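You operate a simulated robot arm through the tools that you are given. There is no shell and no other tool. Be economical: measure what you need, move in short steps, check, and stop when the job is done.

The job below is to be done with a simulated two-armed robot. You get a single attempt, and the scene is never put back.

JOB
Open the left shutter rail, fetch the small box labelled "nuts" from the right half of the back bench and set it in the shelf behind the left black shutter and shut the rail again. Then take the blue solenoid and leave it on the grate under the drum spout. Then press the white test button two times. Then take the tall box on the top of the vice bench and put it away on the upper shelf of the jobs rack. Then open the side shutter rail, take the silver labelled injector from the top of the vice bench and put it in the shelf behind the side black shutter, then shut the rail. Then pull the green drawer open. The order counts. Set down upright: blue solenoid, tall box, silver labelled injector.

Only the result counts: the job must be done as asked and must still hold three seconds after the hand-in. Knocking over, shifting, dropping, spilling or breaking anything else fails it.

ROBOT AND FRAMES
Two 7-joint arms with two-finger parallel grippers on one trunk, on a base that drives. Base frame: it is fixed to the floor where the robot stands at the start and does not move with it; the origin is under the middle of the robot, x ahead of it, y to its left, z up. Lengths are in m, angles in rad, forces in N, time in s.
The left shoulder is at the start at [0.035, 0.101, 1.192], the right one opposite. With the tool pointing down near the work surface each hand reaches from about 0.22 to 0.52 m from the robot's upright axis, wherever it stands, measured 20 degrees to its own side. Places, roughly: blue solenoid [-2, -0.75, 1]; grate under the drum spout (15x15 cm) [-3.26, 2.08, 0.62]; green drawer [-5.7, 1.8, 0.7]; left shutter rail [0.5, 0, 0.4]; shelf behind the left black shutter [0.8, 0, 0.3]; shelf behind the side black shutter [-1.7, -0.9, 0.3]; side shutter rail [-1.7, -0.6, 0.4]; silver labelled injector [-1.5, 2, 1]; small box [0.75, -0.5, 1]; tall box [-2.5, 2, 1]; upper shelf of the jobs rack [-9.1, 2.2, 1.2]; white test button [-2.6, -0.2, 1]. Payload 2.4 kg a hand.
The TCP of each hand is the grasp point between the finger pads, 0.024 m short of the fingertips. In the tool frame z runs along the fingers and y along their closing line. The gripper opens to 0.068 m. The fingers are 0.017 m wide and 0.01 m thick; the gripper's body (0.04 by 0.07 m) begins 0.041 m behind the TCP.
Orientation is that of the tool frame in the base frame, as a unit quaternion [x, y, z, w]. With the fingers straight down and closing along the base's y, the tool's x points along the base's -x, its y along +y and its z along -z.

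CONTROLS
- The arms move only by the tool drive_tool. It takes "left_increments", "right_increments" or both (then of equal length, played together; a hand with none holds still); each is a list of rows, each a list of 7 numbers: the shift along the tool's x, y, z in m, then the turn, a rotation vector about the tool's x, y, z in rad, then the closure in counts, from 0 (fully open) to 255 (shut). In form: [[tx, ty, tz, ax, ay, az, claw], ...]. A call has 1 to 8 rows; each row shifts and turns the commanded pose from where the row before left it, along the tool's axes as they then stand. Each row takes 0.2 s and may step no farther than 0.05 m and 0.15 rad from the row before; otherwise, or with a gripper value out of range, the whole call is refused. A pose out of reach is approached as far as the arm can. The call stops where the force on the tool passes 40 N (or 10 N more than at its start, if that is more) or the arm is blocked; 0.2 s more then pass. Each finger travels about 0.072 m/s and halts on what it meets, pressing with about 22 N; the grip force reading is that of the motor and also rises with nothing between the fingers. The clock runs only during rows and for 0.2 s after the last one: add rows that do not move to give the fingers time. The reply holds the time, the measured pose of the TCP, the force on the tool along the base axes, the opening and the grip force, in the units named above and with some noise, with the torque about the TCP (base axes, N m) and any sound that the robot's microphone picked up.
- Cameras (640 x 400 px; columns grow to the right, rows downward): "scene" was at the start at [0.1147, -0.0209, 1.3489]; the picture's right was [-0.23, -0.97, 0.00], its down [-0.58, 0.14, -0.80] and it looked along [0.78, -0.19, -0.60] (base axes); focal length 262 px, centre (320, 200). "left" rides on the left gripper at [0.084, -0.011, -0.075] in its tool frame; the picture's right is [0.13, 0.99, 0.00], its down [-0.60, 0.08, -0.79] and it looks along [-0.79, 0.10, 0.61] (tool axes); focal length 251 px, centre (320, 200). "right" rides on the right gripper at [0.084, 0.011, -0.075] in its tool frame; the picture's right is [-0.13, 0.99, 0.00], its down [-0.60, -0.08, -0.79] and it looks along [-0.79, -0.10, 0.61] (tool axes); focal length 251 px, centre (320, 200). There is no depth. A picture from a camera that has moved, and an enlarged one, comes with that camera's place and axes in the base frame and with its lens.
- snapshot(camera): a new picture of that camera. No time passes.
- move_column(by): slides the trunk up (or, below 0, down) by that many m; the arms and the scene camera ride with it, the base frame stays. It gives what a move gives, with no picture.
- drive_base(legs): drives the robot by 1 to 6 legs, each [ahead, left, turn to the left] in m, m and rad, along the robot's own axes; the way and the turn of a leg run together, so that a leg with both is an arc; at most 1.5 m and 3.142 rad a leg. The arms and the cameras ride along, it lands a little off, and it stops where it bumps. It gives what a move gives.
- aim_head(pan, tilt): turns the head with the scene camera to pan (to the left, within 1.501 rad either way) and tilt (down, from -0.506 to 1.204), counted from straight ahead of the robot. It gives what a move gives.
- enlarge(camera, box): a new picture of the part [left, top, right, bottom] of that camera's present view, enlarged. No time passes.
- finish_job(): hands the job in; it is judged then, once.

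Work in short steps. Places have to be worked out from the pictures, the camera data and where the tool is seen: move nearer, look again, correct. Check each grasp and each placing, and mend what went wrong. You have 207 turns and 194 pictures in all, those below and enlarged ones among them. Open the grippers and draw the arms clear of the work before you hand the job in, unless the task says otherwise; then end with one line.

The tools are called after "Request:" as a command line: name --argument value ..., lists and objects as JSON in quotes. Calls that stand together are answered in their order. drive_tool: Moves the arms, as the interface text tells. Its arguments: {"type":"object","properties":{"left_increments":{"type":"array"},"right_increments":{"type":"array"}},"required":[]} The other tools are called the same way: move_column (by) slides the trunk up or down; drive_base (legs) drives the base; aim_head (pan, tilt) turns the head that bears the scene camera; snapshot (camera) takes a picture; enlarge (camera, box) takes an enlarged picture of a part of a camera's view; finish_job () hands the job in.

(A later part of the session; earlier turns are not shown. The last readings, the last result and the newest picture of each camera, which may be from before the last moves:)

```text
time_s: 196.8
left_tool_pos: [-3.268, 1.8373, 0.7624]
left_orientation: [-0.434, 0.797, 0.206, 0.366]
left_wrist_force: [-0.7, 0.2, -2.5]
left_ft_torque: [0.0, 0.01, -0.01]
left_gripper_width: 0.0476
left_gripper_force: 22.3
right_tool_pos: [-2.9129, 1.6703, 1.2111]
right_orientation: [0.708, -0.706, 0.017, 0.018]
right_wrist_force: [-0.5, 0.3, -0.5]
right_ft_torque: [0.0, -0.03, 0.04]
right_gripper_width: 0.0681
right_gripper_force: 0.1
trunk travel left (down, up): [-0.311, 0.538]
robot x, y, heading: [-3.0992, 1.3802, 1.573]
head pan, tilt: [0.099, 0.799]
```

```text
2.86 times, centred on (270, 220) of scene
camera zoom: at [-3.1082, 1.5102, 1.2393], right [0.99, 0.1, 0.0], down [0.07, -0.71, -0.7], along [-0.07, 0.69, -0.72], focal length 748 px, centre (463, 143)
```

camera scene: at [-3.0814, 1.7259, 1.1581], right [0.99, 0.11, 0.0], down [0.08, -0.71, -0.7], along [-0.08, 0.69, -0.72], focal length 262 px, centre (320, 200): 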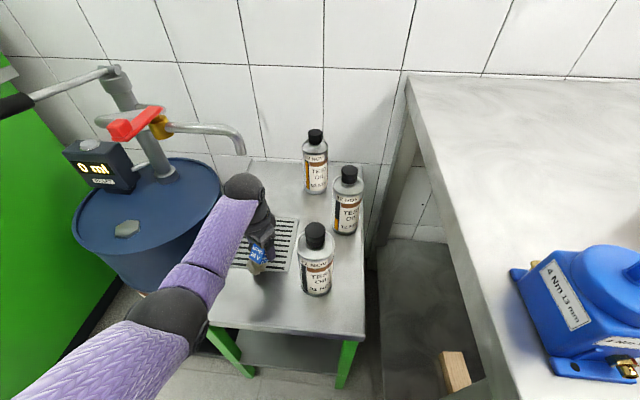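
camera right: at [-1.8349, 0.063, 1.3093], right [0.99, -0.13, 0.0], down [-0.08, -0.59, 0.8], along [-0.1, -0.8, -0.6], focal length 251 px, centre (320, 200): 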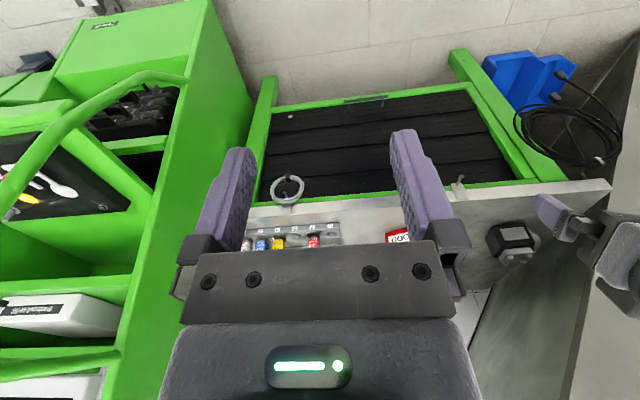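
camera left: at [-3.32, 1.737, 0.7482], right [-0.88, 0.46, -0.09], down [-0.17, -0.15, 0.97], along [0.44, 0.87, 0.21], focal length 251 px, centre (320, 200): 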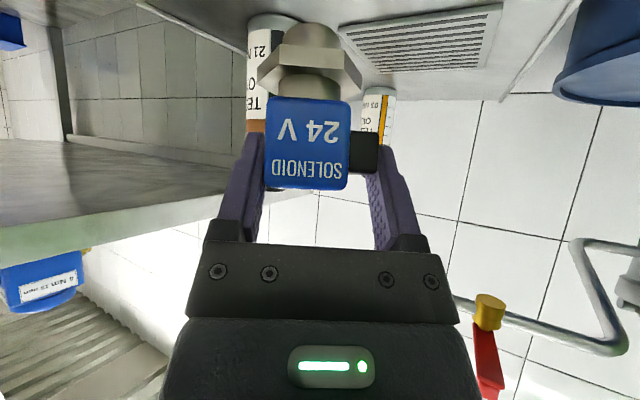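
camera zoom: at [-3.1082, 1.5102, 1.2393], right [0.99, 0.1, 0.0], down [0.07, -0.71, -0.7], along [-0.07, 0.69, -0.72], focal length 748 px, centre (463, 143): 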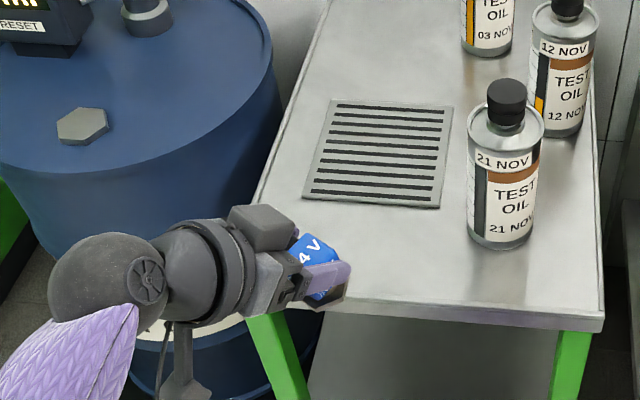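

Solenoid is upright again, and the hand now leans back-left, well below the spout. I lower 3.5 cm and drive forward over the grate.

Request:
move_column --by -0.035

Request:
drive_base --legs '[[0.215, -0.015, 0]]'

Request:
snapshot --camera "left"

Request:
enlarge --camera "scene" --box '[180, 110, 360, 290]'

```text
time_s: 197.6
left_tool_pos: [-3.269, 1.838, 0.7279]
left_orientation: [-0.434, 0.797, 0.206, 0.365]
left_wrist_force: [0.3, 0.3, -1.7]
left_ft_torque: [0.0, 0.05, 0.04]
left_gripper_width: 0.0472
left_gripper_force: 22.7
right_tool_pos: [-2.9124, 1.6696, 1.1753]
right_orientation: [0.708, -0.706, 0.017, 0.018]
right_wrist_force: [-0.4, -0.2, -0.7]
right_ft_torque: [0.01, -0.02, 0.04]
right_gripper_width: 0.0681
right_gripper_force: 0.0
trunk travel left (down, up): [-0.276, 0.573]
robot x, y, heading: [-3.0988, 1.3846, 1.578]
head pan, tilt: [0.099, 0.799]
```

```text
time_s: 199.3
left_tool_pos: [-3.2541, 2.0593, 0.7275]
left_orientation: [-0.433, 0.798, 0.206, 0.366]
left_wrist_force: [-0.6, 0.5, -3.1]
left_ft_torque: [0.01, 0.03, 0.01]
left_gripper_width: 0.0475
left_gripper_force: 22.1
right_tool_pos: [-2.898, 1.8897, 1.1757]
right_orientation: [0.708, -0.706, 0.018, 0.018]
right_wrist_force: [0.5, 0.4, 0.5]
right_ft_torque: [-0.01, -0.02, 0.04]
right_gripper_width: 0.0679
right_gripper_force: 0.0
trunk travel left (down, up): [-0.276, 0.573]
robot x, y, heading: [-3.0802, 1.6064, 1.58]
head pan, tilt: [0.099, 0.799]
```

```text
96 pictures are left
camera left: at [-3.3054, 1.958, 0.7133], right [-0.88, 0.46, -0.09], down [-0.17, -0.14, 0.97], along [0.44, 0.87, 0.2], focal length 251 px, centre (320, 200)
```

left: 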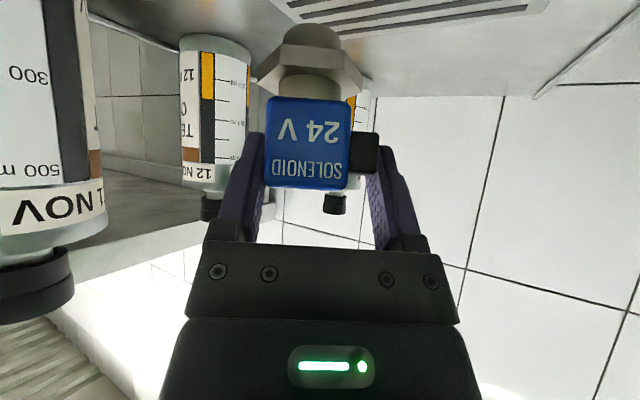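

```text
2.22 times, centred on (270, 200) of scene
camera zoom: at [-3.0938, 1.7377, 1.2039], right [0.99, 0.1, 0.0], down [0.07, -0.71, -0.7], along [-0.07, 0.69, -0.72], focal length 582 px, centre (431, 200)
```

zoom: 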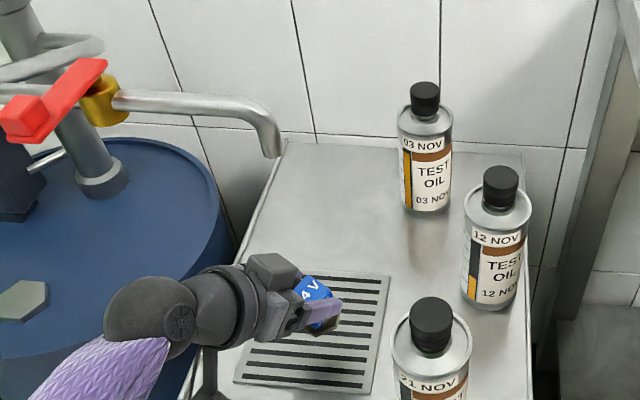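

Solenoid hangs over the grate. Lower slowly until contact.

Request:
move_column --by -0.035

Request:
move_column --by -0.006

Request:
snapshot --camera "left"

```text
time_s: 200.1
left_tool_pos: [-3.2536, 2.0579, 0.6931]
left_orientation: [-0.434, 0.797, 0.207, 0.366]
left_wrist_force: [-0.8, -0.1, -2.9]
left_ft_torque: [-0.02, 0.03, 0.04]
left_gripper_width: 0.0477
left_gripper_force: 22.2
right_tool_pos: [-2.8988, 1.8904, 1.1404]
right_orientation: [0.708, -0.706, 0.017, 0.016]
right_wrist_force: [0.3, -0.7, -0.1]
right_ft_torque: [-0.01, 0.01, -0.02]
right_gripper_width: 0.0681
right_gripper_force: 0.1
trunk travel left (down, up): [-0.241, 0.608]
robot x, y, heading: [-3.086, 1.6064, 1.576]
head pan, tilt: [0.099, 0.799]
```

```text
time_s: 200.6
left_tool_pos: [-3.2544, 2.059, 0.6896]
left_orientation: [-0.433, 0.797, 0.209, 0.367]
left_wrist_force: [0.0, 0.6, 16.7]
left_ft_torque: [-0.06, -0.11, 0.04]
left_gripper_width: 0.0474
left_gripper_force: 22.0
right_tool_pos: [-2.8981, 1.8884, 1.1359]
right_orientation: [0.707, -0.706, 0.017, 0.018]
right_wrist_force: [0.4, -0.3, 1.3]
right_ft_torque: [0.0, 0.03, 0.01]
right_gripper_width: 0.0679
right_gripper_force: 0.0
trunk travel left (down, up): [-0.235, 0.614]
robot x, y, heading: [-3.0832, 1.6025, 1.571]
head pan, tilt: [0.099, 0.799]
```

```text
94 pictures are left
camera left: at [-3.305, 1.9582, 0.6742], right [-0.88, 0.47, -0.08], down [-0.17, -0.15, 0.97], along [0.44, 0.87, 0.21], focal length 251 px, centre (320, 200)
```

left: 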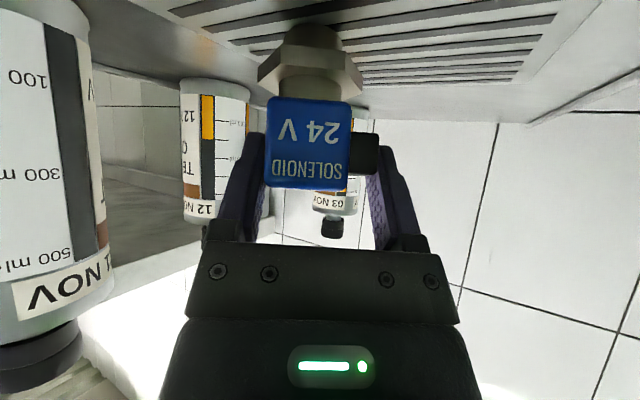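

Contact at 17 N; solenoid upright on the grate. I relieve 1 mm, open, and retreat along the tool axis.

Request:
move_column --by 0.002

Request:
drive_tool --left_increments '[[0, 0, 0, 0, 0, 0, 0], [0, 0, 0, 0, 0, 0, 0], [0, 0, 0, 0, 0, 0, 0], [0, 0, -0.02, 0, 0, 0, 0], [0, 0, -0.03, 0, 0, 0, 0], [0, 0, -0.03, 0, 0, 0, 0], [0, 0, 0, 0, 0, 0, 0]]'

Request:
snapshot --camera "left"

Request:
enlarge --camera "scene" --box '[180, 110, 360, 290]'

```text
time_s: 201.2
left_tool_pos: [-3.2537, 2.0586, 0.6885]
left_orientation: [-0.433, 0.798, 0.206, 0.365]
left_wrist_force: [2.7, 3.3, 9.4]
left_ft_torque: [0.09, -0.13, 0.04]
left_gripper_width: 0.0475
left_gripper_force: 21.7
right_tool_pos: [-2.8992, 1.8891, 1.1375]
right_orientation: [0.708, -0.706, 0.016, 0.016]
right_wrist_force: [-1.0, 0.6, 0.4]
right_ft_torque: [0.0, -0.01, -0.02]
right_gripper_width: 0.0679
right_gripper_force: 0.0
trunk travel left (down, up): [-0.237, 0.612]
robot x, y, heading: [-3.0886, 1.5991, 1.571]
head pan, tilt: [0.099, 0.799]
```

```text
time_s: 202.8
left_tool_pos: [-3.2868, 2.0062, 0.7404]
left_orientation: [-0.434, 0.797, 0.206, 0.366]
left_wrist_force: [0.1, 0.2, 0.0]
left_ft_torque: [0.0, -0.04, 0.0]
left_gripper_width: 0.0681
left_gripper_force: 0.1
right_tool_pos: [-2.8978, 1.8913, 1.1374]
right_orientation: [0.707, -0.707, 0.017, 0.017]
right_wrist_force: [0.5, -0.6, 0.9]
right_ft_torque: [0.02, 0.02, 0.02]
right_gripper_width: 0.0679
right_gripper_force: 0.0
trunk travel left (down, up): [-0.237, 0.612]
robot x, y, heading: [-3.0854, 1.6004, 1.568]
head pan, tilt: [0.099, 0.799]
```

```text
93 pictures are left
camera left: at [-3.3385, 1.9058, 0.7263], right [-0.88, 0.46, -0.09], down [-0.17, -0.14, 0.97], along [0.44, 0.87, 0.21], focal length 251 px, centre (320, 200)
```

left: 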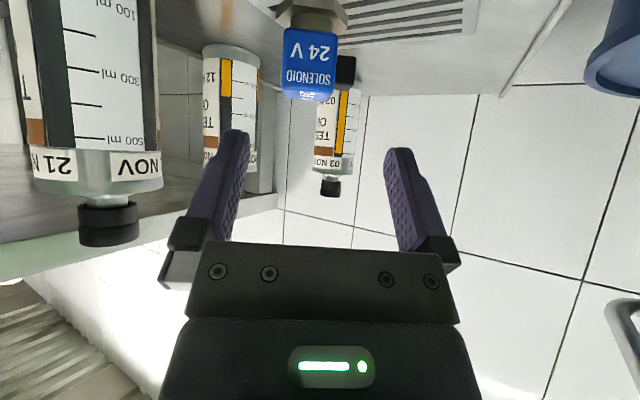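

```text
2.22 times, centred on (270, 200) of scene
camera zoom: at [-3.0938, 1.7463, 1.1643], right [0.99, 0.1, 0.0], down [0.07, -0.71, -0.7], along [-0.07, 0.69, -0.72], focal length 582 px, centre (431, 200)
```

zoom: 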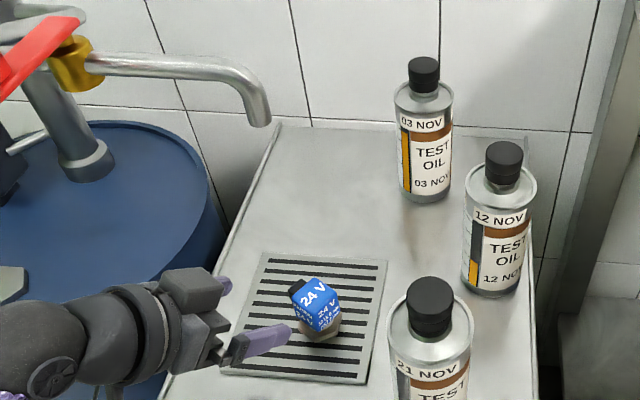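

Solenoid stands upright on the grate. I back off, raise the trunk, and turn to the trolley's control panel.

Request:
drive_base --legs '[[-0.7, 0, 0]]'

Request:
move_column --by 0.35

Request:
drive_base --legs '[[0, -0.4, 0], [0, 0, -1.571], [0, 0, -1.571]]'

Request:
aim_head --pan 0 --tilt 0.6

Request:
snapshot --camera "scene"

```text
time_s: 206.6
left_tool_pos: [-3.2848, 1.297, 0.7406]
left_orientation: [-0.433, 0.798, 0.206, 0.365]
left_wrist_force: [0.9, 0.5, -0.6]
left_ft_torque: [0.01, -0.01, -0.02]
left_gripper_width: 0.0682
left_gripper_force: 0.0
right_tool_pos: [-2.8966, 1.1795, 1.1367]
right_orientation: [0.708, -0.706, 0.017, 0.016]
right_wrist_force: [0.7, 0.0, -0.8]
right_ft_torque: [0.01, 0.0, 0.0]
right_gripper_width: 0.068
right_gripper_force: 0.1
trunk travel left (down, up): [-0.237, 0.612]
robot x, y, heading: [-3.0823, 0.8908, 1.573]
head pan, tilt: [0.099, 0.799]
```

```text
time_s: 210.1
left_tool_pos: [-3.2857, 1.297, 1.0892]
left_orientation: [-0.435, 0.797, 0.207, 0.365]
left_wrist_force: [1.3, 0.3, 0.1]
left_ft_torque: [0.01, 0.02, 0.02]
left_gripper_width: 0.0678
left_gripper_force: 0.1
right_tool_pos: [-2.896, 1.1804, 1.4873]
right_orientation: [0.708, -0.706, 0.017, 0.018]
right_wrist_force: [-0.7, 0.1, -0.5]
right_ft_torque: [0.04, 0.01, 0.0]
right_gripper_width: 0.068
right_gripper_force: 0.0
trunk travel left (down, up): [-0.587, 0.262]
robot x, y, heading: [-3.0809, 0.8948, 1.577]
head pan, tilt: [0.099, 0.799]
```

```text
time_s: 220.3
left_tool_pos: [-2.4853, 0.4862, 1.091]
left_orientation: [0.803, 0.422, -0.368, 0.201]
left_wrist_force: [0.2, 0.4, -0.5]
left_ft_torque: [0.0, -0.03, 0.03]
left_gripper_width: 0.0678
left_gripper_force: 0.1
right_tool_pos: [-2.8715, 0.6146, 1.4865]
right_orientation: [0.715, 0.698, 0.018, -0.016]
right_wrist_force: [0.4, 0.1, 0.1]
right_ft_torque: [-0.02, -0.01, 0.02]
right_gripper_width: 0.068
right_gripper_force: 0.1
trunk travel left (down, up): [-0.587, 0.262]
robot x, y, heading: [-2.6733, 0.8953, -1.593]
head pan, tilt: [0.099, 0.799]
```

```text
time_s: 221.0
left_tool_pos: [-2.4853, 0.4883, 1.0897]
left_orientation: [0.803, 0.422, -0.368, 0.201]
left_wrist_force: [-0.6, -0.1, -0.5]
left_ft_torque: [-0.02, -0.03, 0.0]
left_gripper_width: 0.0683
left_gripper_force: 0.1
right_tool_pos: [-2.8715, 0.6156, 1.4871]
right_orientation: [0.715, 0.698, 0.018, -0.017]
right_wrist_force: [-0.8, -0.1, -0.3]
right_ft_torque: [0.01, 0.0, -0.01]
right_gripper_width: 0.0679
right_gripper_force: 0.0
trunk travel left (down, up): [-0.587, 0.262]
robot x, y, heading: [-2.6778, 0.8963, -1.592]
head pan, tilt: [0.0, 0.6]
```

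```text
91 pictures are left
camera scene: at [-2.6805, 0.7922, 1.5337], right [-1.0, 0.02, 0.0], down [0.01, 0.57, -0.82], along [-0.02, -0.82, -0.57], focal length 262 px, centre (320, 200)
```

scene: 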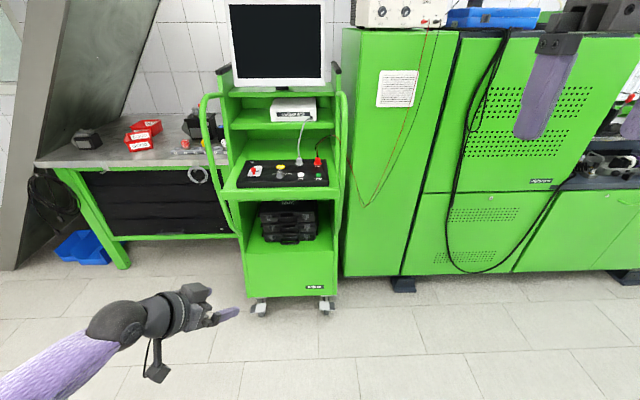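

Request:
enlarge --camera "scene" --box '[210, 120, 370, 220]'

```text
4.00 times, centred on (290, 170) of scene
camera zoom: at [-2.6805, 0.7922, 1.5337], right [-1.0, 0.02, 0.0], down [0.01, 0.57, -0.82], along [-0.02, -0.82, -0.57], focal length 1047 px, centre (440, 320)
```

zoom: 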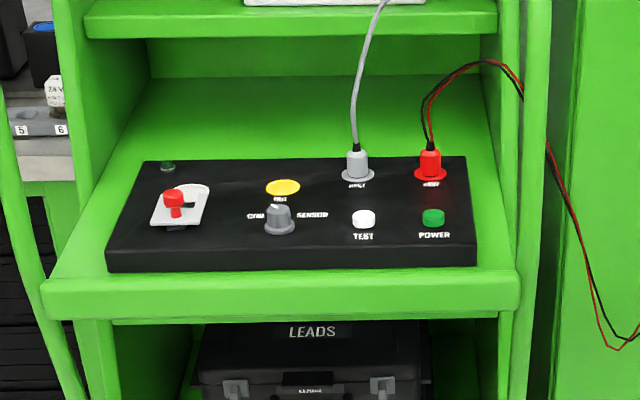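

The TEST button (white) is at about (-2.624, -0.17, ~1.0). I retract the left hand, close the right fingers, and approach.

Request:
drive_tool --left_increments '[[0.01, 0.003, -0.042, 0, 0, 0, 0], [0.01, 0.003, -0.042, 0, 0, 0, 0], [0.01, 0.003, -0.042, 0, 0, 0, 0], [0.01, 0.003, -0.042, 0, 0, 0, 0], [0, 0, 0, 0, 0, 0, 0]]' --right_increments '[[-0.035, 0, 0.035, 0, 0, 0, 255], [-0.035, 0, 0.035, 0, 0, 0, 255], [-0.035, 0, 0.035, 0, 0, 0, 255], [-0.03, 0, 0.035, 0, 0, 0, 255], [0, 0, 0.04, 0, 0, 0, 255]]'

Request:
drive_base --legs '[[0.4, 0.2, 0.02]]'

Request:
aim_head --pan -0.2 --tilt 0.8

Request:
snapshot --camera "scene"

Request:
snapshot --camera "right"

```text
time_s: 222.2
left_tool_pos: [-2.3927, 0.6077, 1.1695]
left_orientation: [0.804, 0.423, -0.367, 0.201]
left_wrist_force: [0.1, 0.2, 0.4]
left_ft_torque: [0.04, -0.05, 0.01]
left_gripper_width: 0.068
left_gripper_force: 0.0
right_tool_pos: [-2.8716, 0.4883, 1.2995]
right_orientation: [0.716, 0.698, 0.018, -0.017]
right_wrist_force: [-0.3, 0.1, 0.1]
right_ft_torque: [0.0, -0.01, 0.02]
right_gripper_width: 0.0001
right_gripper_force: 22.0
trunk travel left (down, up): [-0.587, 0.262]
robot x, y, heading: [-2.6791, 0.8983, -1.592]
head pan, tilt: [0.0, 0.6]
```

```text
time_s: 224.9
left_tool_pos: [-2.1929, 0.2103, 1.1696]
left_orientation: [0.798, 0.433, -0.366, 0.205]
left_wrist_force: [0.0, 0.0, 0.1]
left_ft_torque: [-0.01, 0.01, 0.01]
left_gripper_width: 0.068
left_gripper_force: 0.1
right_tool_pos: [-2.6668, 0.0785, 1.3006]
right_orientation: [0.706, 0.708, 0.017, -0.018]
right_wrist_force: [0.8, -0.6, -0.3]
right_ft_torque: [0.01, 0.0, -0.03]
right_gripper_width: 0.0001
right_gripper_force: 22.4
trunk travel left (down, up): [-0.587, 0.262]
robot x, y, heading: [-2.4903, 0.4909, -1.57]
head pan, tilt: [0.0, 0.6]
```

```text
time_s: 225.6
left_tool_pos: [-2.1919, 0.2108, 1.1702]
left_orientation: [0.797, 0.434, -0.365, 0.207]
left_wrist_force: [0.7, 0.0, 0.4]
left_ft_torque: [0.0, 0.01, -0.02]
left_gripper_width: 0.0679
left_gripper_force: 0.0
right_tool_pos: [-2.6683, 0.0792, 1.3006]
right_orientation: [0.706, 0.708, 0.017, -0.018]
right_wrist_force: [0.4, -0.2, 0.7]
right_ft_torque: [0.0, 0.0, -0.02]
right_gripper_width: 0.0
right_gripper_force: 22.3
trunk travel left (down, up): [-0.587, 0.262]
robot x, y, heading: [-2.4865, 0.4893, -1.569]
head pan, tilt: [-0.201, 0.799]
```

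```text
89 pictures are left
camera scene: at [-2.5021, 0.3961, 1.5169], right [-0.98, 0.2, 0.0], down [0.14, 0.7, -0.7], along [-0.14, -0.68, -0.72], focal length 262 px, centre (320, 200)
```

scene: 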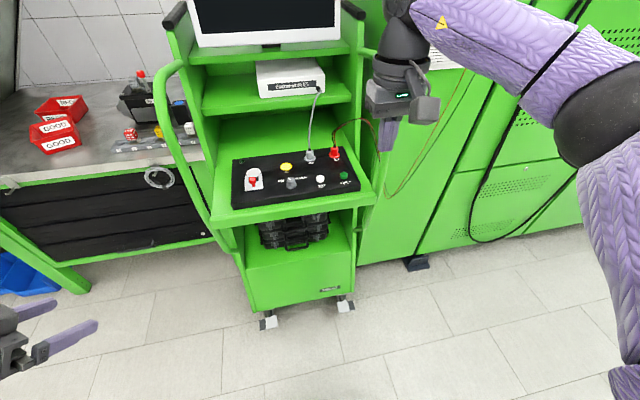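

```text
88 pictures are left
camera right: at [-2.6565, 0.159, 1.3792], right [0.99, -0.13, -0.01], down [-0.08, -0.64, 0.76], along [-0.1, -0.76, -0.65], focal length 251 px, centre (320, 200)
```

right: 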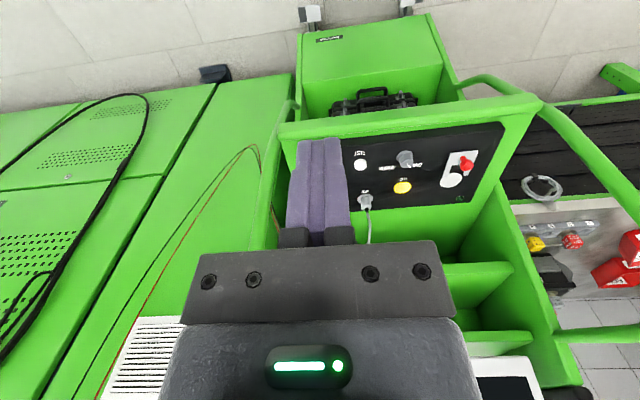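

Button triangulates to (-2.621, -0.183, ~0.995). I drive in and position the closed fingers above it.

Request:
drive_base --legs '[[0.2, 0.047, 0]]'

Request:
drive_tool --right_increments '[[-0.03, 0, 0.03, 0, 0, 0, 255], [-0.03, 0, 0.04, 0, 0, 0, 255], [0, 0, 0.04, 0, 0, 0, 255], [0, 0, 0.04, 0, 0, 0, 255]]'

Request:
snapshot --camera "right"

Request:
snapshot --camera "scene"

```text
time_s: 227.3
left_tool_pos: [-2.1452, 0.0095, 1.1699]
left_orientation: [0.797, 0.434, -0.365, 0.206]
left_wrist_force: [-0.4, -0.3, 0.6]
left_ft_torque: [-0.02, 0.0, -0.02]
left_gripper_width: 0.0681
left_gripper_force: 0.0
right_tool_pos: [-2.6204, -0.1246, 1.3001]
right_orientation: [0.705, 0.709, 0.016, -0.017]
right_wrist_force: [-0.3, -0.6, 0.2]
right_ft_torque: [0.0, 0.03, 0.04]
right_gripper_width: 0.0
right_gripper_force: 21.9
trunk travel left (down, up): [-0.587, 0.262]
robot x, y, heading: [-2.4415, 0.2876, -1.57]
head pan, tilt: [-0.201, 0.799]
```

```text
time_s: 228.3
left_tool_pos: [-2.1463, 0.0099, 1.1712]
left_orientation: [0.797, 0.435, -0.364, 0.207]
left_wrist_force: [-0.1, 0.3, 0.1]
left_ft_torque: [-0.02, 0.01, 0.01]
left_gripper_width: 0.0678
left_gripper_force: 0.1
right_tool_pos: [-2.6202, -0.1738, 1.1479]
right_orientation: [0.705, 0.709, 0.017, -0.016]
right_wrist_force: [0.6, 0.6, -0.9]
right_ft_torque: [-0.02, 0.0, 0.0]
right_gripper_width: 0.0
right_gripper_force: 21.5
trunk travel left (down, up): [-0.587, 0.262]
robot x, y, heading: [-2.4406, 0.2886, -1.568]
head pan, tilt: [-0.201, 0.799]
```

```text
87 pictures are left
camera right: at [-2.6088, -0.0949, 1.2267], right [0.99, -0.12, -0.01], down [-0.08, -0.64, 0.76], along [-0.1, -0.76, -0.65], focal length 251 px, centre (320, 200)
```

right: 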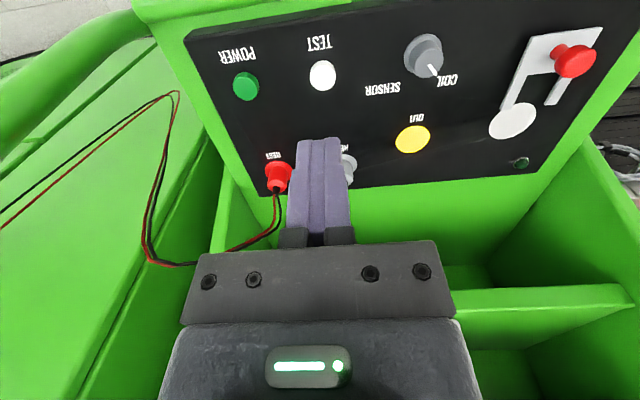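

```text
86 pictures are left
camera scene: at [-2.4556, 0.1943, 1.5169], right [-0.98, 0.19, 0.0], down [0.14, 0.7, -0.7], along [-0.14, -0.68, -0.72], focal length 262 px, centre (320, 200)
```

scene: 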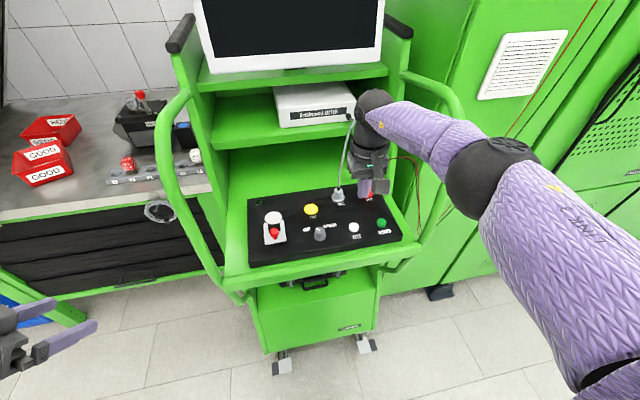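

Refined button position (-2.622, -0.192, ~0.988). Align above and go down to 4 cm above it.

Request:
drive_tool --right_increments '[[-0.01, 0, 0.02, 0, -0.047, 0, 255], [-0.009, 0.002, 0.03, 0, 0, 0, 255], [0, 0, 0.03, 0, 0, 0, 255], [0, 0, 0.018, 0, 0, 0, 255], [0, 0, 0, 0, 0, 0, 255]]'

Request:
snapshot --camera "right"

Request:
enlarge --camera "scene" --box '[280, 150, 440, 270]'

```text
time_s: 229.5
left_tool_pos: [-2.1464, 0.0103, 1.1698]
left_orientation: [0.797, 0.435, -0.365, 0.207]
left_wrist_force: [0.2, -0.6, 0.3]
left_ft_torque: [0.01, -0.01, 0.04]
left_gripper_width: 0.0684
left_gripper_force: 0.0
right_tool_pos: [-2.6185, -0.1835, 1.0902]
right_orientation: [0.706, 0.708, 0.001, 0.0]
right_wrist_force: [-0.6, -0.4, -0.2]
right_ft_torque: [-0.01, -0.04, 0.02]
right_gripper_width: 0.0
right_gripper_force: 22.2
right hand out of reach, approached as far as the arm can: row 2, 3, 4
trunk travel left (down, up): [-0.587, 0.262]
robot x, y, heading: [-2.4405, 0.2865, -1.563]
head pan, tilt: [-0.201, 0.799]
```

```text
85 pictures are left
camera right: at [-2.6076, -0.0992, 1.1657], right [0.99, -0.13, 0.0], down [-0.08, -0.6, 0.79], along [-0.1, -0.79, -0.61], focal length 251 px, centre (320, 200)
```

right: 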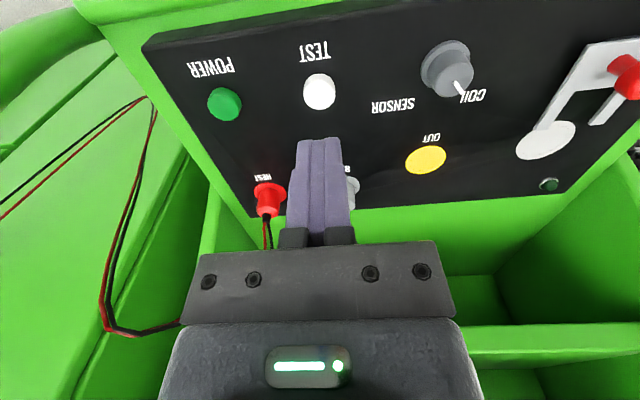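

```text
3.33 times, centred on (360, 210) of scene
camera zoom: at [-2.4558, 0.1944, 1.5169], right [-0.98, 0.19, 0.0], down [0.14, 0.7, -0.7], along [-0.14, -0.68, -0.72], focal length 872 px, centre (187, 167)
```

zoom: 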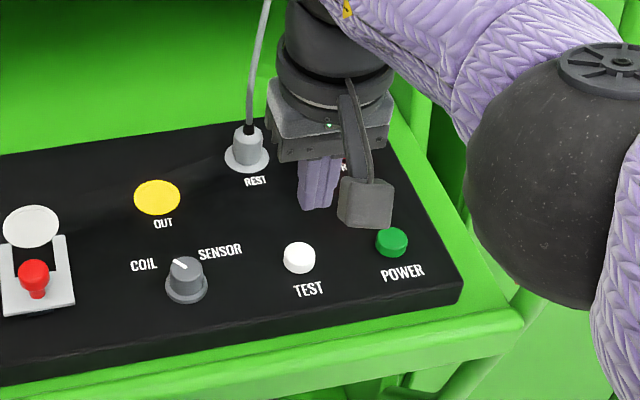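

Reach is near its limit, so I use the trunk and base: ahead 1.4 cm, trunk down 5 cm.

Request:
drive_base --legs '[[0.014, 0.0, 0]]'

Request:
move_column --by -0.05

Request:
snapshot --camera "right"

Request:
enlarge --camera "scene" --box '[280, 130, 440, 250]'

```text
time_s: 230.2
left_tool_pos: [-2.1455, -0.0049, 1.1697]
left_orientation: [0.797, 0.435, -0.365, 0.206]
left_wrist_force: [-0.1, -0.1, -0.4]
left_ft_torque: [0.04, 0.01, -0.02]
left_gripper_width: 0.0679
left_gripper_force: 0.0
right_tool_pos: [-2.6189, -0.1986, 1.0904]
right_orientation: [0.706, 0.709, 0.0, -0.001]
right_wrist_force: [0.3, -0.7, 0.4]
right_ft_torque: [0.04, -0.01, -0.01]
right_gripper_width: 0.0002
right_gripper_force: 22.2
trunk travel left (down, up): [-0.587, 0.262]
robot x, y, heading: [-2.4357, 0.2752, -1.569]
head pan, tilt: [-0.201, 0.799]
```

```text
time_s: 231.1
left_tool_pos: [-2.1439, -0.0034, 1.1214]
left_orientation: [0.797, 0.434, -0.365, 0.206]
left_wrist_force: [0.6, -0.9, 0.1]
left_ft_torque: [-0.03, -0.01, -0.03]
left_gripper_width: 0.0681
left_gripper_force: 0.0
right_tool_pos: [-2.6204, -0.1973, 1.0409]
right_orientation: [0.706, 0.708, 0.0, 0.0]
right_wrist_force: [-0.1, -1.2, 0.1]
right_ft_torque: [0.01, -0.03, 0.02]
right_gripper_width: 0.0002
right_gripper_force: 22.9
trunk travel left (down, up): [-0.537, 0.312]
robot x, y, heading: [-2.4351, 0.2763, -1.563]
head pan, tilt: [-0.201, 0.799]
```

```text
83 pictures are left
camera right: at [-2.6076, -0.1131, 1.116], right [0.99, -0.13, 0.0], down [-0.08, -0.6, 0.79], along [-0.1, -0.79, -0.61], focal length 251 px, centre (320, 200)
```

right: 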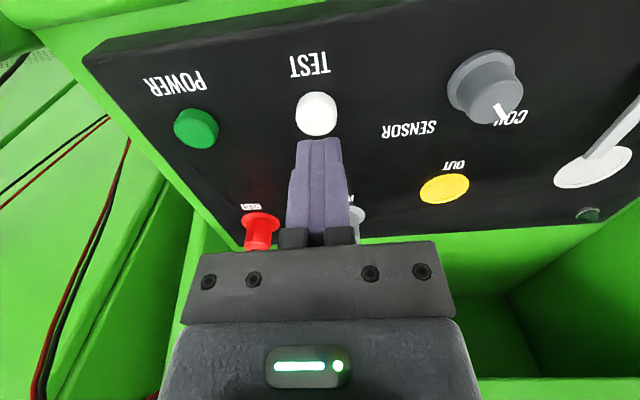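

```text
3.33 times, centred on (360, 190) of scene
camera zoom: at [-2.4557, 0.1776, 1.4668], right [-0.98, 0.19, 0.0], down [0.14, 0.7, -0.7], along [-0.14, -0.68, -0.72], focal length 872 px, centre (187, 233)
```

zoom: 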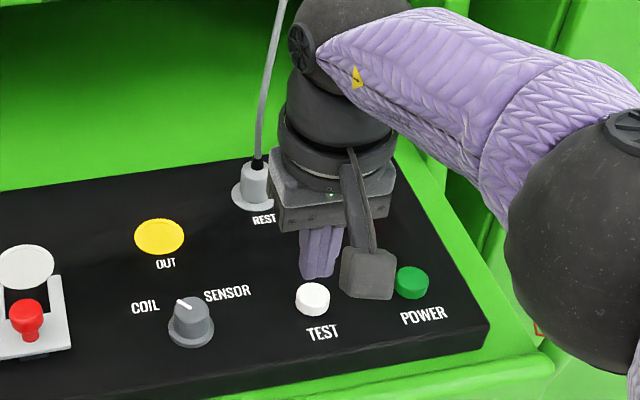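

Fingers are right above the button. I press down with small trunk steps, watching for force/sound.

Request:
move_column --by -0.022

Request:
move_column --by -0.008

Request:
snapshot --camera "right"

```text
time_s: 231.8
left_tool_pos: [-2.146, -0.0037, 1.0981]
left_orientation: [0.797, 0.434, -0.365, 0.207]
left_wrist_force: [0.4, 0.5, 0.1]
left_ft_torque: [-0.01, 0.01, 0.0]
left_gripper_width: 0.0678
left_gripper_force: 0.1
right_tool_pos: [-2.6194, -0.1965, 1.0198]
right_orientation: [0.706, 0.709, 0.0, 0.0]
right_wrist_force: [0.4, -0.3, 0.7]
right_ft_torque: [0.0, 0.0, -0.01]
right_gripper_width: 0.0
right_gripper_force: 21.8
trunk travel left (down, up): [-0.515, 0.334]
robot x, y, heading: [-2.4394, 0.275, -1.566]
head pan, tilt: [-0.201, 0.799]
```

```text
time_s: 232.4
left_tool_pos: [-2.1454, -0.0053, 1.0908]
left_orientation: [0.797, 0.434, -0.366, 0.207]
left_wrist_force: [0.4, -0.5, 0.3]
left_ft_torque: [0.03, -0.02, -0.03]
left_gripper_width: 0.0681
left_gripper_force: 0.0
right_tool_pos: [-2.6183, -0.1959, 1.0111]
right_orientation: [0.706, 0.709, 0.0, 0.0]
right_wrist_force: [0.3, 0.1, 2.2]
right_ft_torque: [0.0, 0.0, -0.04]
right_gripper_width: 0.0
right_gripper_force: 21.7
trunk travel left (down, up): [-0.507, 0.342]
robot x, y, heading: [-2.442, 0.2748, -1.565]
head pan, tilt: [-0.201, 0.799]
heard: click
```

```text
81 pictures are left
camera right: at [-2.6074, -0.1131, 1.0861], right [0.99, -0.13, 0.0], down [-0.08, -0.6, 0.79], along [-0.1, -0.79, -0.61], focal length 251 px, centre (320, 200)
```

right: 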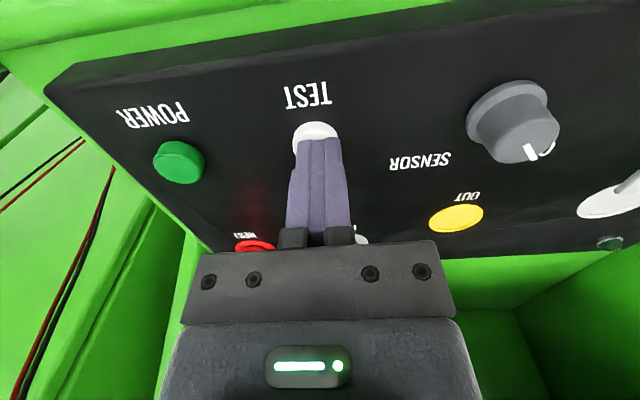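

Click heard: first press. Release by going up, then press again.

Request:
move_column --by 0.02

Request:
move_column --by -0.02

```text
time_s: 233.1
left_tool_pos: [-2.1452, -0.0047, 1.111]
left_orientation: [0.797, 0.435, -0.364, 0.207]
left_wrist_force: [0.4, 0.4, 0.1]
left_ft_torque: [-0.02, 0.0, 0.0]
left_gripper_width: 0.068
left_gripper_force: 0.1
right_tool_pos: [-2.6192, -0.1959, 1.0301]
right_orientation: [0.706, 0.708, 0.0, 0.0]
right_wrist_force: [0.6, -1.1, 0.0]
right_ft_torque: [-0.01, -0.02, 0.02]
right_gripper_width: 0.0
right_gripper_force: 22.0
trunk travel left (down, up): [-0.527, 0.322]
robot x, y, heading: [-2.4369, 0.2746, -1.565]
head pan, tilt: [-0.201, 0.799]
```

```text
time_s: 233.7
left_tool_pos: [-2.1466, -0.0031, 1.0902]
left_orientation: [0.798, 0.434, -0.365, 0.206]
left_wrist_force: [0.2, -0.8, 0.0]
left_ft_torque: [0.02, 0.0, -0.02]
left_gripper_width: 0.0681
left_gripper_force: 0.0
right_tool_pos: [-2.6205, -0.1972, 1.011]
right_orientation: [0.706, 0.708, 0.0, 0.0]
right_wrist_force: [0.3, -0.7, 2.3]
right_ft_torque: [0.0, -0.02, -0.04]
right_gripper_width: 0.0
right_gripper_force: 21.9
trunk travel left (down, up): [-0.507, 0.342]
robot x, y, heading: [-2.4391, 0.2765, -1.567]
head pan, tilt: [-0.201, 0.799]
heard: click
```

Second click heard. Raise, back off and turn around to the vice bench.

Request:
move_column --by 0.15

Request:
drive_base --legs '[[-0.55, 0, 0], [0, 0, 1.571], [0, 0, 1.571]]'

Request:
aim_head --pan 0 --tilt 0.55

Request:
snapshot --camera "scene"

```text
time_s: 235.5
left_tool_pos: [-2.145, -0.0039, 1.2405]
left_orientation: [0.797, 0.434, -0.366, 0.207]
left_wrist_force: [-0.4, -0.5, -0.1]
left_ft_torque: [0.01, -0.01, -0.01]
left_gripper_width: 0.068
left_gripper_force: 0.1
right_tool_pos: [-2.6194, -0.1956, 1.1623]
right_orientation: [0.706, 0.709, -0.001, 0.0]
right_wrist_force: [-1.0, 0.4, -1.0]
right_ft_torque: [0.0, -0.02, 0.02]
right_gripper_width: 0.0
right_gripper_force: 22.1
trunk travel left (down, up): [-0.657, 0.192]
robot x, y, heading: [-2.4347, 0.2728, -1.566]
head pan, tilt: [-0.201, 0.799]
```

```text
time_s: 246.2
left_tool_pos: [-2.7265, 1.1022, 1.2409]
left_orientation: [-0.422, 0.804, 0.201, 0.368]
left_wrist_force: [-0.2, -0.1, -0.8]
left_ft_torque: [-0.01, -0.01, 0.05]
left_gripper_width: 0.0682
left_gripper_force: 0.0
right_tool_pos: [-2.2469, 1.277, 1.1604]
right_orientation: [-0.696, 0.718, 0.0, 0.001]
right_wrist_force: [0.6, -1.3, 0.0]
right_ft_torque: [-0.01, 0.02, 0.01]
right_gripper_width: 0.0
right_gripper_force: 21.7
trunk travel left (down, up): [-0.657, 0.192]
robot x, y, heading: [-2.442, 0.8162, 1.549]
head pan, tilt: [-0.201, 0.799]
```

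```text
time_s: 246.9
left_tool_pos: [-2.7253, 1.1032, 1.2407]
left_orientation: [-0.421, 0.804, 0.2, 0.368]
left_wrist_force: [-0.3, 0.5, 0.3]
left_ft_torque: [0.0, 0.0, 0.01]
left_gripper_width: 0.0679
left_gripper_force: 0.1
right_tool_pos: [-2.2468, 1.2787, 1.1608]
right_orientation: [-0.696, 0.718, 0.001, 0.001]
right_wrist_force: [0.1, 0.3, -1.0]
right_ft_torque: [-0.01, -0.01, 0.0]
right_gripper_width: 0.0001
right_gripper_force: 21.6
trunk travel left (down, up): [-0.657, 0.192]
robot x, y, heading: [-2.439, 0.8123, 1.541]
head pan, tilt: [0.0, 0.55]
```

```text
80 pictures are left
camera scene: at [-2.4393, 0.9154, 1.6083], right [1.0, -0.03, 0.0], down [-0.01, -0.52, -0.85], along [0.02, 0.85, -0.52], focal length 262 px, centre (320, 200)
```

scene: 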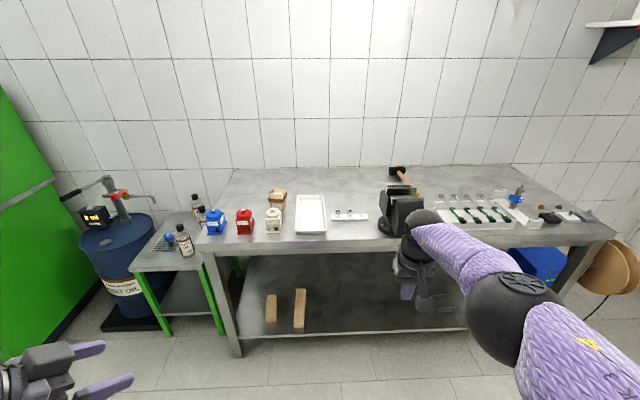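

Request:
enlarge --camera "scene" --box '[180, 160, 400, 260]'

Request:
enlarge --camera "scene" --box '[380, 150, 620, 260]'

```text
2.91 times, centred on (290, 210) of scene
camera zoom: at [-2.4393, 0.9154, 1.6083], right [1.0, -0.03, 0.0], down [-0.01, -0.52, -0.85], along [0.02, 0.85, -0.52], focal length 761 px, centre (407, 171)
```

zoom: 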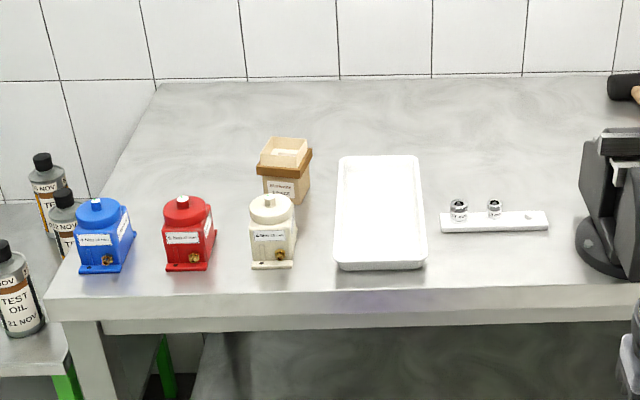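

```text
2.67 times, centred on (500, 205) of scene
camera zoom: at [-2.4393, 0.9154, 1.6083], right [1.0, -0.03, 0.0], down [-0.01, -0.52, -0.85], along [0.02, 0.85, -0.52], focal length 698 px, centre (-160, 187)
```

zoom: 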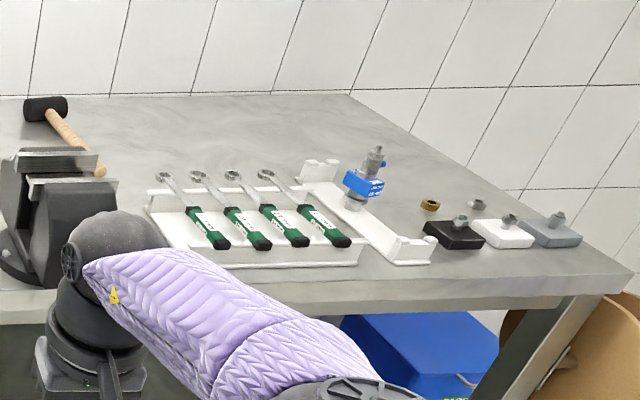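

The tall box (beige, open-topped) stands behind the white can at about (-2.60, 1.92). I open the right gripper and move in front of it.

Request:
drive_base --legs '[[0.48, 0.355, 0.03]]'

Request:
drive_tool --right_increments '[[0, 0, -0.02, 0, 0, 0, 0], [0, 0, 0, 0, 0, 0, 0], [0, 0, 0, 0, 0, 0, 0]]'

Request:
snapshot --camera "right"

Request:
aim_head --pan -0.1 --tilt 0.8

Request:
snapshot --camera "scene"

```text
time_s: 250.3
left_tool_pos: [-3.0825, 1.5785, 1.2388]
left_orientation: [-0.435, 0.797, 0.207, 0.365]
left_wrist_force: [0.8, 1.1, 0.1]
left_ft_torque: [0.0, -0.03, -0.01]
left_gripper_width: 0.0679
left_gripper_force: 0.0
right_tool_pos: [-2.6102, 1.7708, 1.1611]
right_orientation: [0.709, -0.705, -0.002, 0.0]
right_wrist_force: [-0.1, 1.5, 0.0]
right_ft_torque: [0.01, 0.01, 0.0]
right_gripper_width: 0.0001
right_gripper_force: 22.4
trunk travel left (down, up): [-0.657, 0.192]
robot x, y, heading: [-2.7886, 1.2967, 1.582]
head pan, tilt: [0.0, 0.55]
```

```text
time_s: 251.1
left_tool_pos: [-3.0825, 1.5778, 1.2405]
left_orientation: [-0.434, 0.797, 0.206, 0.365]
left_wrist_force: [1.0, -0.3, -0.8]
left_ft_torque: [0.02, 0.01, 0.01]
left_gripper_width: 0.068
left_gripper_force: 0.2
right_tool_pos: [-2.6117, 1.7719, 1.1829]
right_orientation: [0.709, -0.705, -0.001, 0.0]
right_wrist_force: [-0.5, -0.3, 0.0]
right_ft_torque: [0.02, 0.01, -0.02]
right_gripper_width: 0.0682
right_gripper_force: 0.1
trunk travel left (down, up): [-0.657, 0.192]
robot x, y, heading: [-2.7882, 1.2973, 1.575]
head pan, tilt: [0.0, 0.55]
```

```text
77 pictures are left
camera right: at [-2.6201, 1.6867, 1.2566], right [-0.99, 0.12, 0.0], down [0.08, 0.6, 0.79], along [0.1, 0.79, -0.61], focal length 251 px, centre (320, 200)
```

right: 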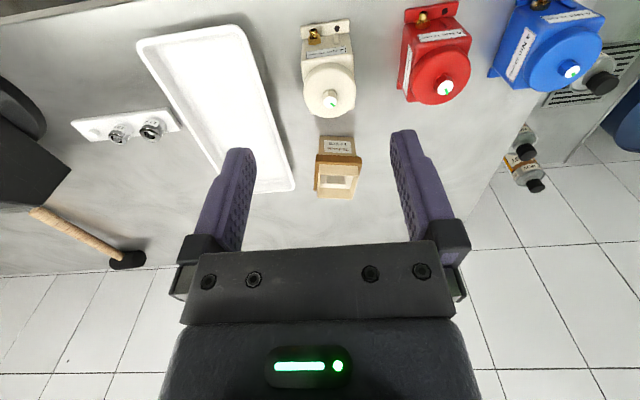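

```text
time_s: 251.9
left_tool_pos: [-3.0827, 1.5778, 1.2412]
left_orientation: [-0.435, 0.797, 0.207, 0.365]
left_wrist_force: [0.2, 0.2, 0.2]
left_ft_torque: [-0.01, -0.01, -0.03]
left_gripper_width: 0.068
left_gripper_force: 0.1
right_tool_pos: [-2.6109, 1.7717, 1.1813]
right_orientation: [0.709, -0.705, 0.0, 0.0]
right_wrist_force: [-0.8, 0.4, 0.4]
right_ft_torque: [0.01, 0.02, 0.01]
right_gripper_width: 0.0678
right_gripper_force: 0.2
trunk travel left (down, up): [-0.657, 0.192]
robot x, y, heading: [-2.7871, 1.306, 1.576]
head pan, tilt: [-0.099, 0.799]
```

```text
76 pictures are left
camera scene: at [-2.7818, 1.3922, 1.587], right [1.0, -0.09, 0.0], down [-0.07, -0.71, -0.7], along [0.06, 0.69, -0.72], focal length 262 px, centre (320, 200)
```

scene: 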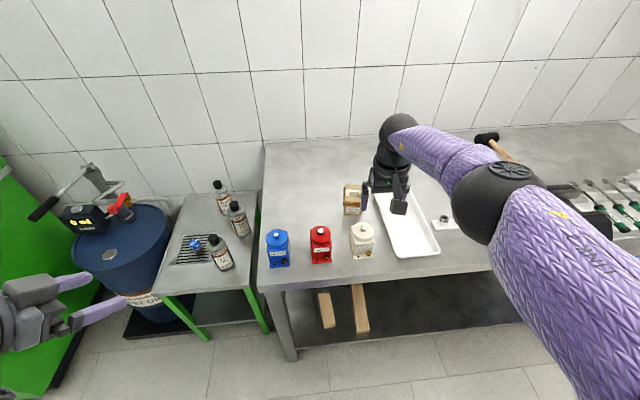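

I check the grate: the blue object's place looks odd.

Request:
enlarge --camera "scene" --box '[60, 170, 260, 300]'

Request:
enlarge --camera "right" --box '[260, 0, 480, 220]'

```text
3.08 times, centred on (160, 235) of scene
camera zoom: at [-2.7818, 1.3922, 1.587], right [1.0, -0.09, 0.0], down [-0.07, -0.71, -0.7], along [0.06, 0.69, -0.72], focal length 805 px, centre (812, 92)
```

zoom: 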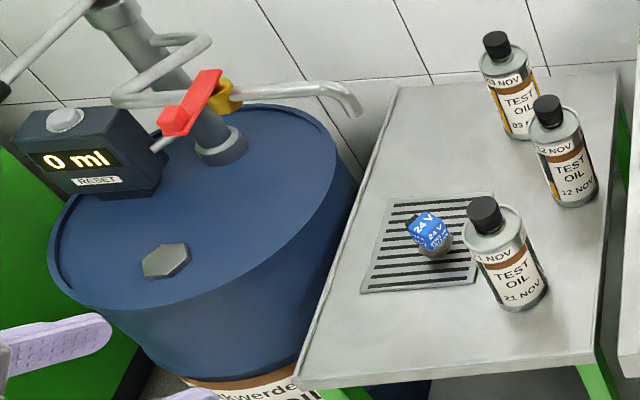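

```text
1.82 times, centred on (370, 110) of right
camera zoom: at [-2.6202, 1.6868, 1.2565], right [-0.99, 0.12, 0.0], down [0.08, 0.6, 0.79], along [0.1, 0.79, -0.61], focal length 457 px, centre (229, 364)
```

zoom: 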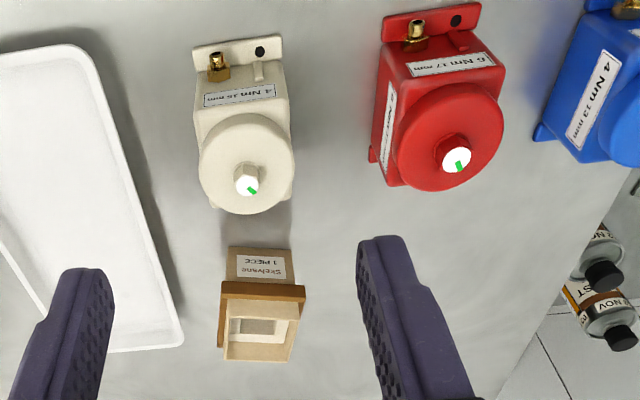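

Solenoid is fine on the grate. Before choosing a grip, I look down the hall at the jobs rack to learn its shelf clearance.

Request:
aim_head --pan 1.5 --tilt 0.1

Request:
snapshot --camera "scene"

```text
time_s: 253.6
left_tool_pos: [-3.0818, 1.5778, 1.2403]
left_orientation: [-0.435, 0.796, 0.208, 0.365]
left_wrist_force: [0.2, 0.1, 0.4]
left_ft_torque: [0.0, -0.01, 0.01]
left_gripper_width: 0.0678
left_gripper_force: 0.0
right_tool_pos: [-2.6103, 1.7718, 1.1818]
right_orientation: [0.709, -0.705, -0.001, 0.0]
right_wrist_force: [-0.5, 0.1, -0.2]
right_ft_torque: [0.01, -0.03, 0.0]
right_gripper_width: 0.0682
right_gripper_force: 0.1
trunk travel left (down, up): [-0.657, 0.192]
robot x, y, heading: [-2.7877, 1.3031, 1.575]
head pan, tilt: [1.499, 0.099]
```

```text
73 pictures are left
camera scene: at [-2.8812, 1.3178, 1.65], right [0.07, 1.0, 0.0], down [0.1, -0.01, -0.99], along [-0.99, 0.06, -0.1], focal length 262 px, centre (320, 200)
```

scene: 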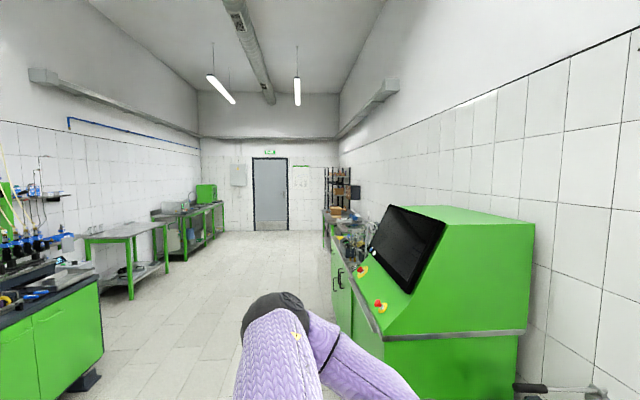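

Request:
enlarge --camera "scene" --box '[310, 150, 380, 220]'

```text
5.71 times, centred on (345, 185) of scene
camera zoom: at [-2.8812, 1.3178, 1.65], right [0.07, 1.0, 0.0], down [0.1, -0.01, -0.99], along [-0.99, 0.06, -0.1], focal length 1496 px, centre (177, 286)
```

zoom: 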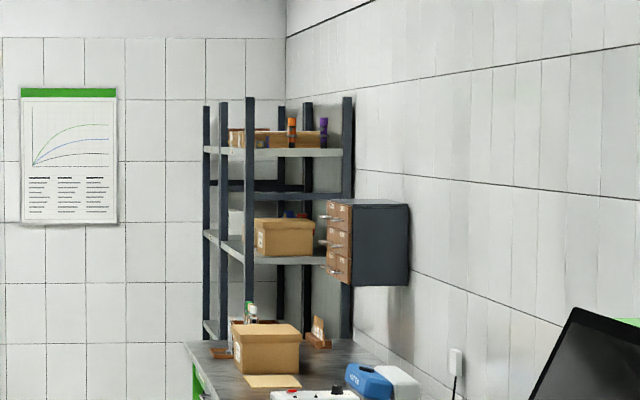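

The rack's shelf at z≈1.2 has ~0.38 m clearance, so a tool-down grip works. I go above the tall box and look.

Request:
drive_base --legs '[[0.13, 0, 0]]'

Request:
aim_head --pan -0.3 --tilt 0.8

Request:
snapshot --camera "right"

Request:
snapshot --camera "scene"

```text
time_s: 254.8
left_tool_pos: [-3.0833, 1.7097, 1.2397]
left_orientation: [-0.436, 0.797, 0.207, 0.364]
left_wrist_force: [0.4, 0.1, -0.6]
left_ft_torque: [0.01, -0.01, 0.02]
left_gripper_width: 0.0682
left_gripper_force: 0.2
right_tool_pos: [-2.6121, 1.9044, 1.1816]
right_orientation: [0.709, -0.706, 0.0, 0.0]
right_wrist_force: [0.4, -0.1, 0.1]
right_ft_torque: [-0.01, 0.0, 0.01]
right_gripper_width: 0.068
right_gripper_force: 0.0
trunk travel left (down, up): [-0.657, 0.192]
robot x, y, heading: [-2.7878, 1.4343, 1.577]
head pan, tilt: [1.499, 0.099]
```

```text
time_s: 256.6
left_tool_pos: [-3.0834, 1.7088, 1.2407]
left_orientation: [-0.435, 0.797, 0.207, 0.365]
left_wrist_force: [0.3, 1.4, -1.1]
left_ft_torque: [-0.01, -0.01, 0.01]
left_gripper_width: 0.0679
left_gripper_force: 0.0
right_tool_pos: [-2.6113, 1.9034, 1.182]
right_orientation: [0.709, -0.705, -0.001, -0.001]
right_wrist_force: [1.1, 1.0, -0.2]
right_ft_torque: [-0.02, 0.02, -0.03]
right_gripper_width: 0.0679
right_gripper_force: 0.0
trunk travel left (down, up): [-0.657, 0.192]
robot x, y, heading: [-2.7895, 1.4296, 1.581]
head pan, tilt: [-0.3, 0.799]
```

```text
71 pictures are left
camera right: at [-2.6214, 1.8181, 1.2565], right [-0.99, 0.12, 0.0], down [0.07, 0.6, 0.79], along [0.1, 0.79, -0.61], focal length 251 px, centre (320, 200)
```

right: 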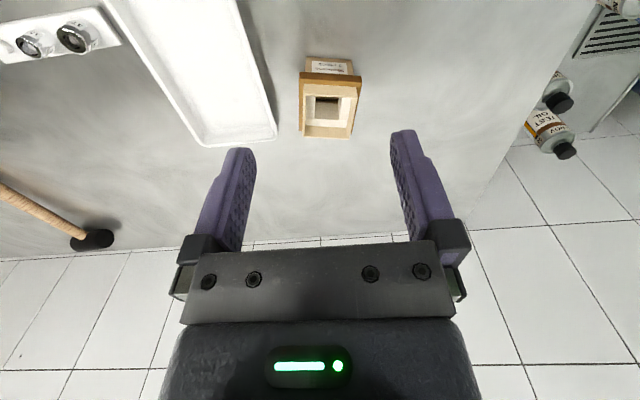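

```text
70 pictures are left
camera scene: at [-2.767, 1.5204, 1.587], right [0.96, -0.29, 0.0], down [-0.21, -0.69, -0.7], along [0.2, 0.67, -0.72], focal length 262 px, centre (320, 200)
```

scene: 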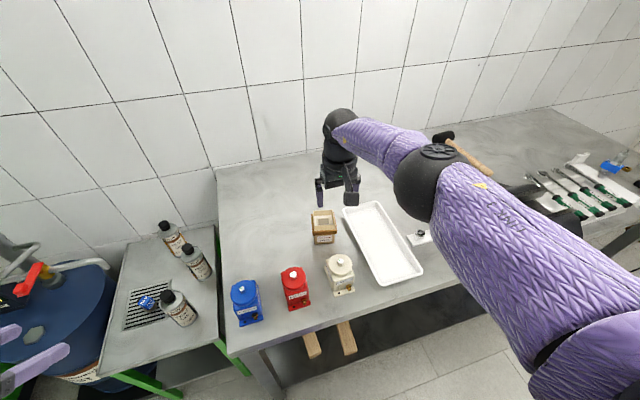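

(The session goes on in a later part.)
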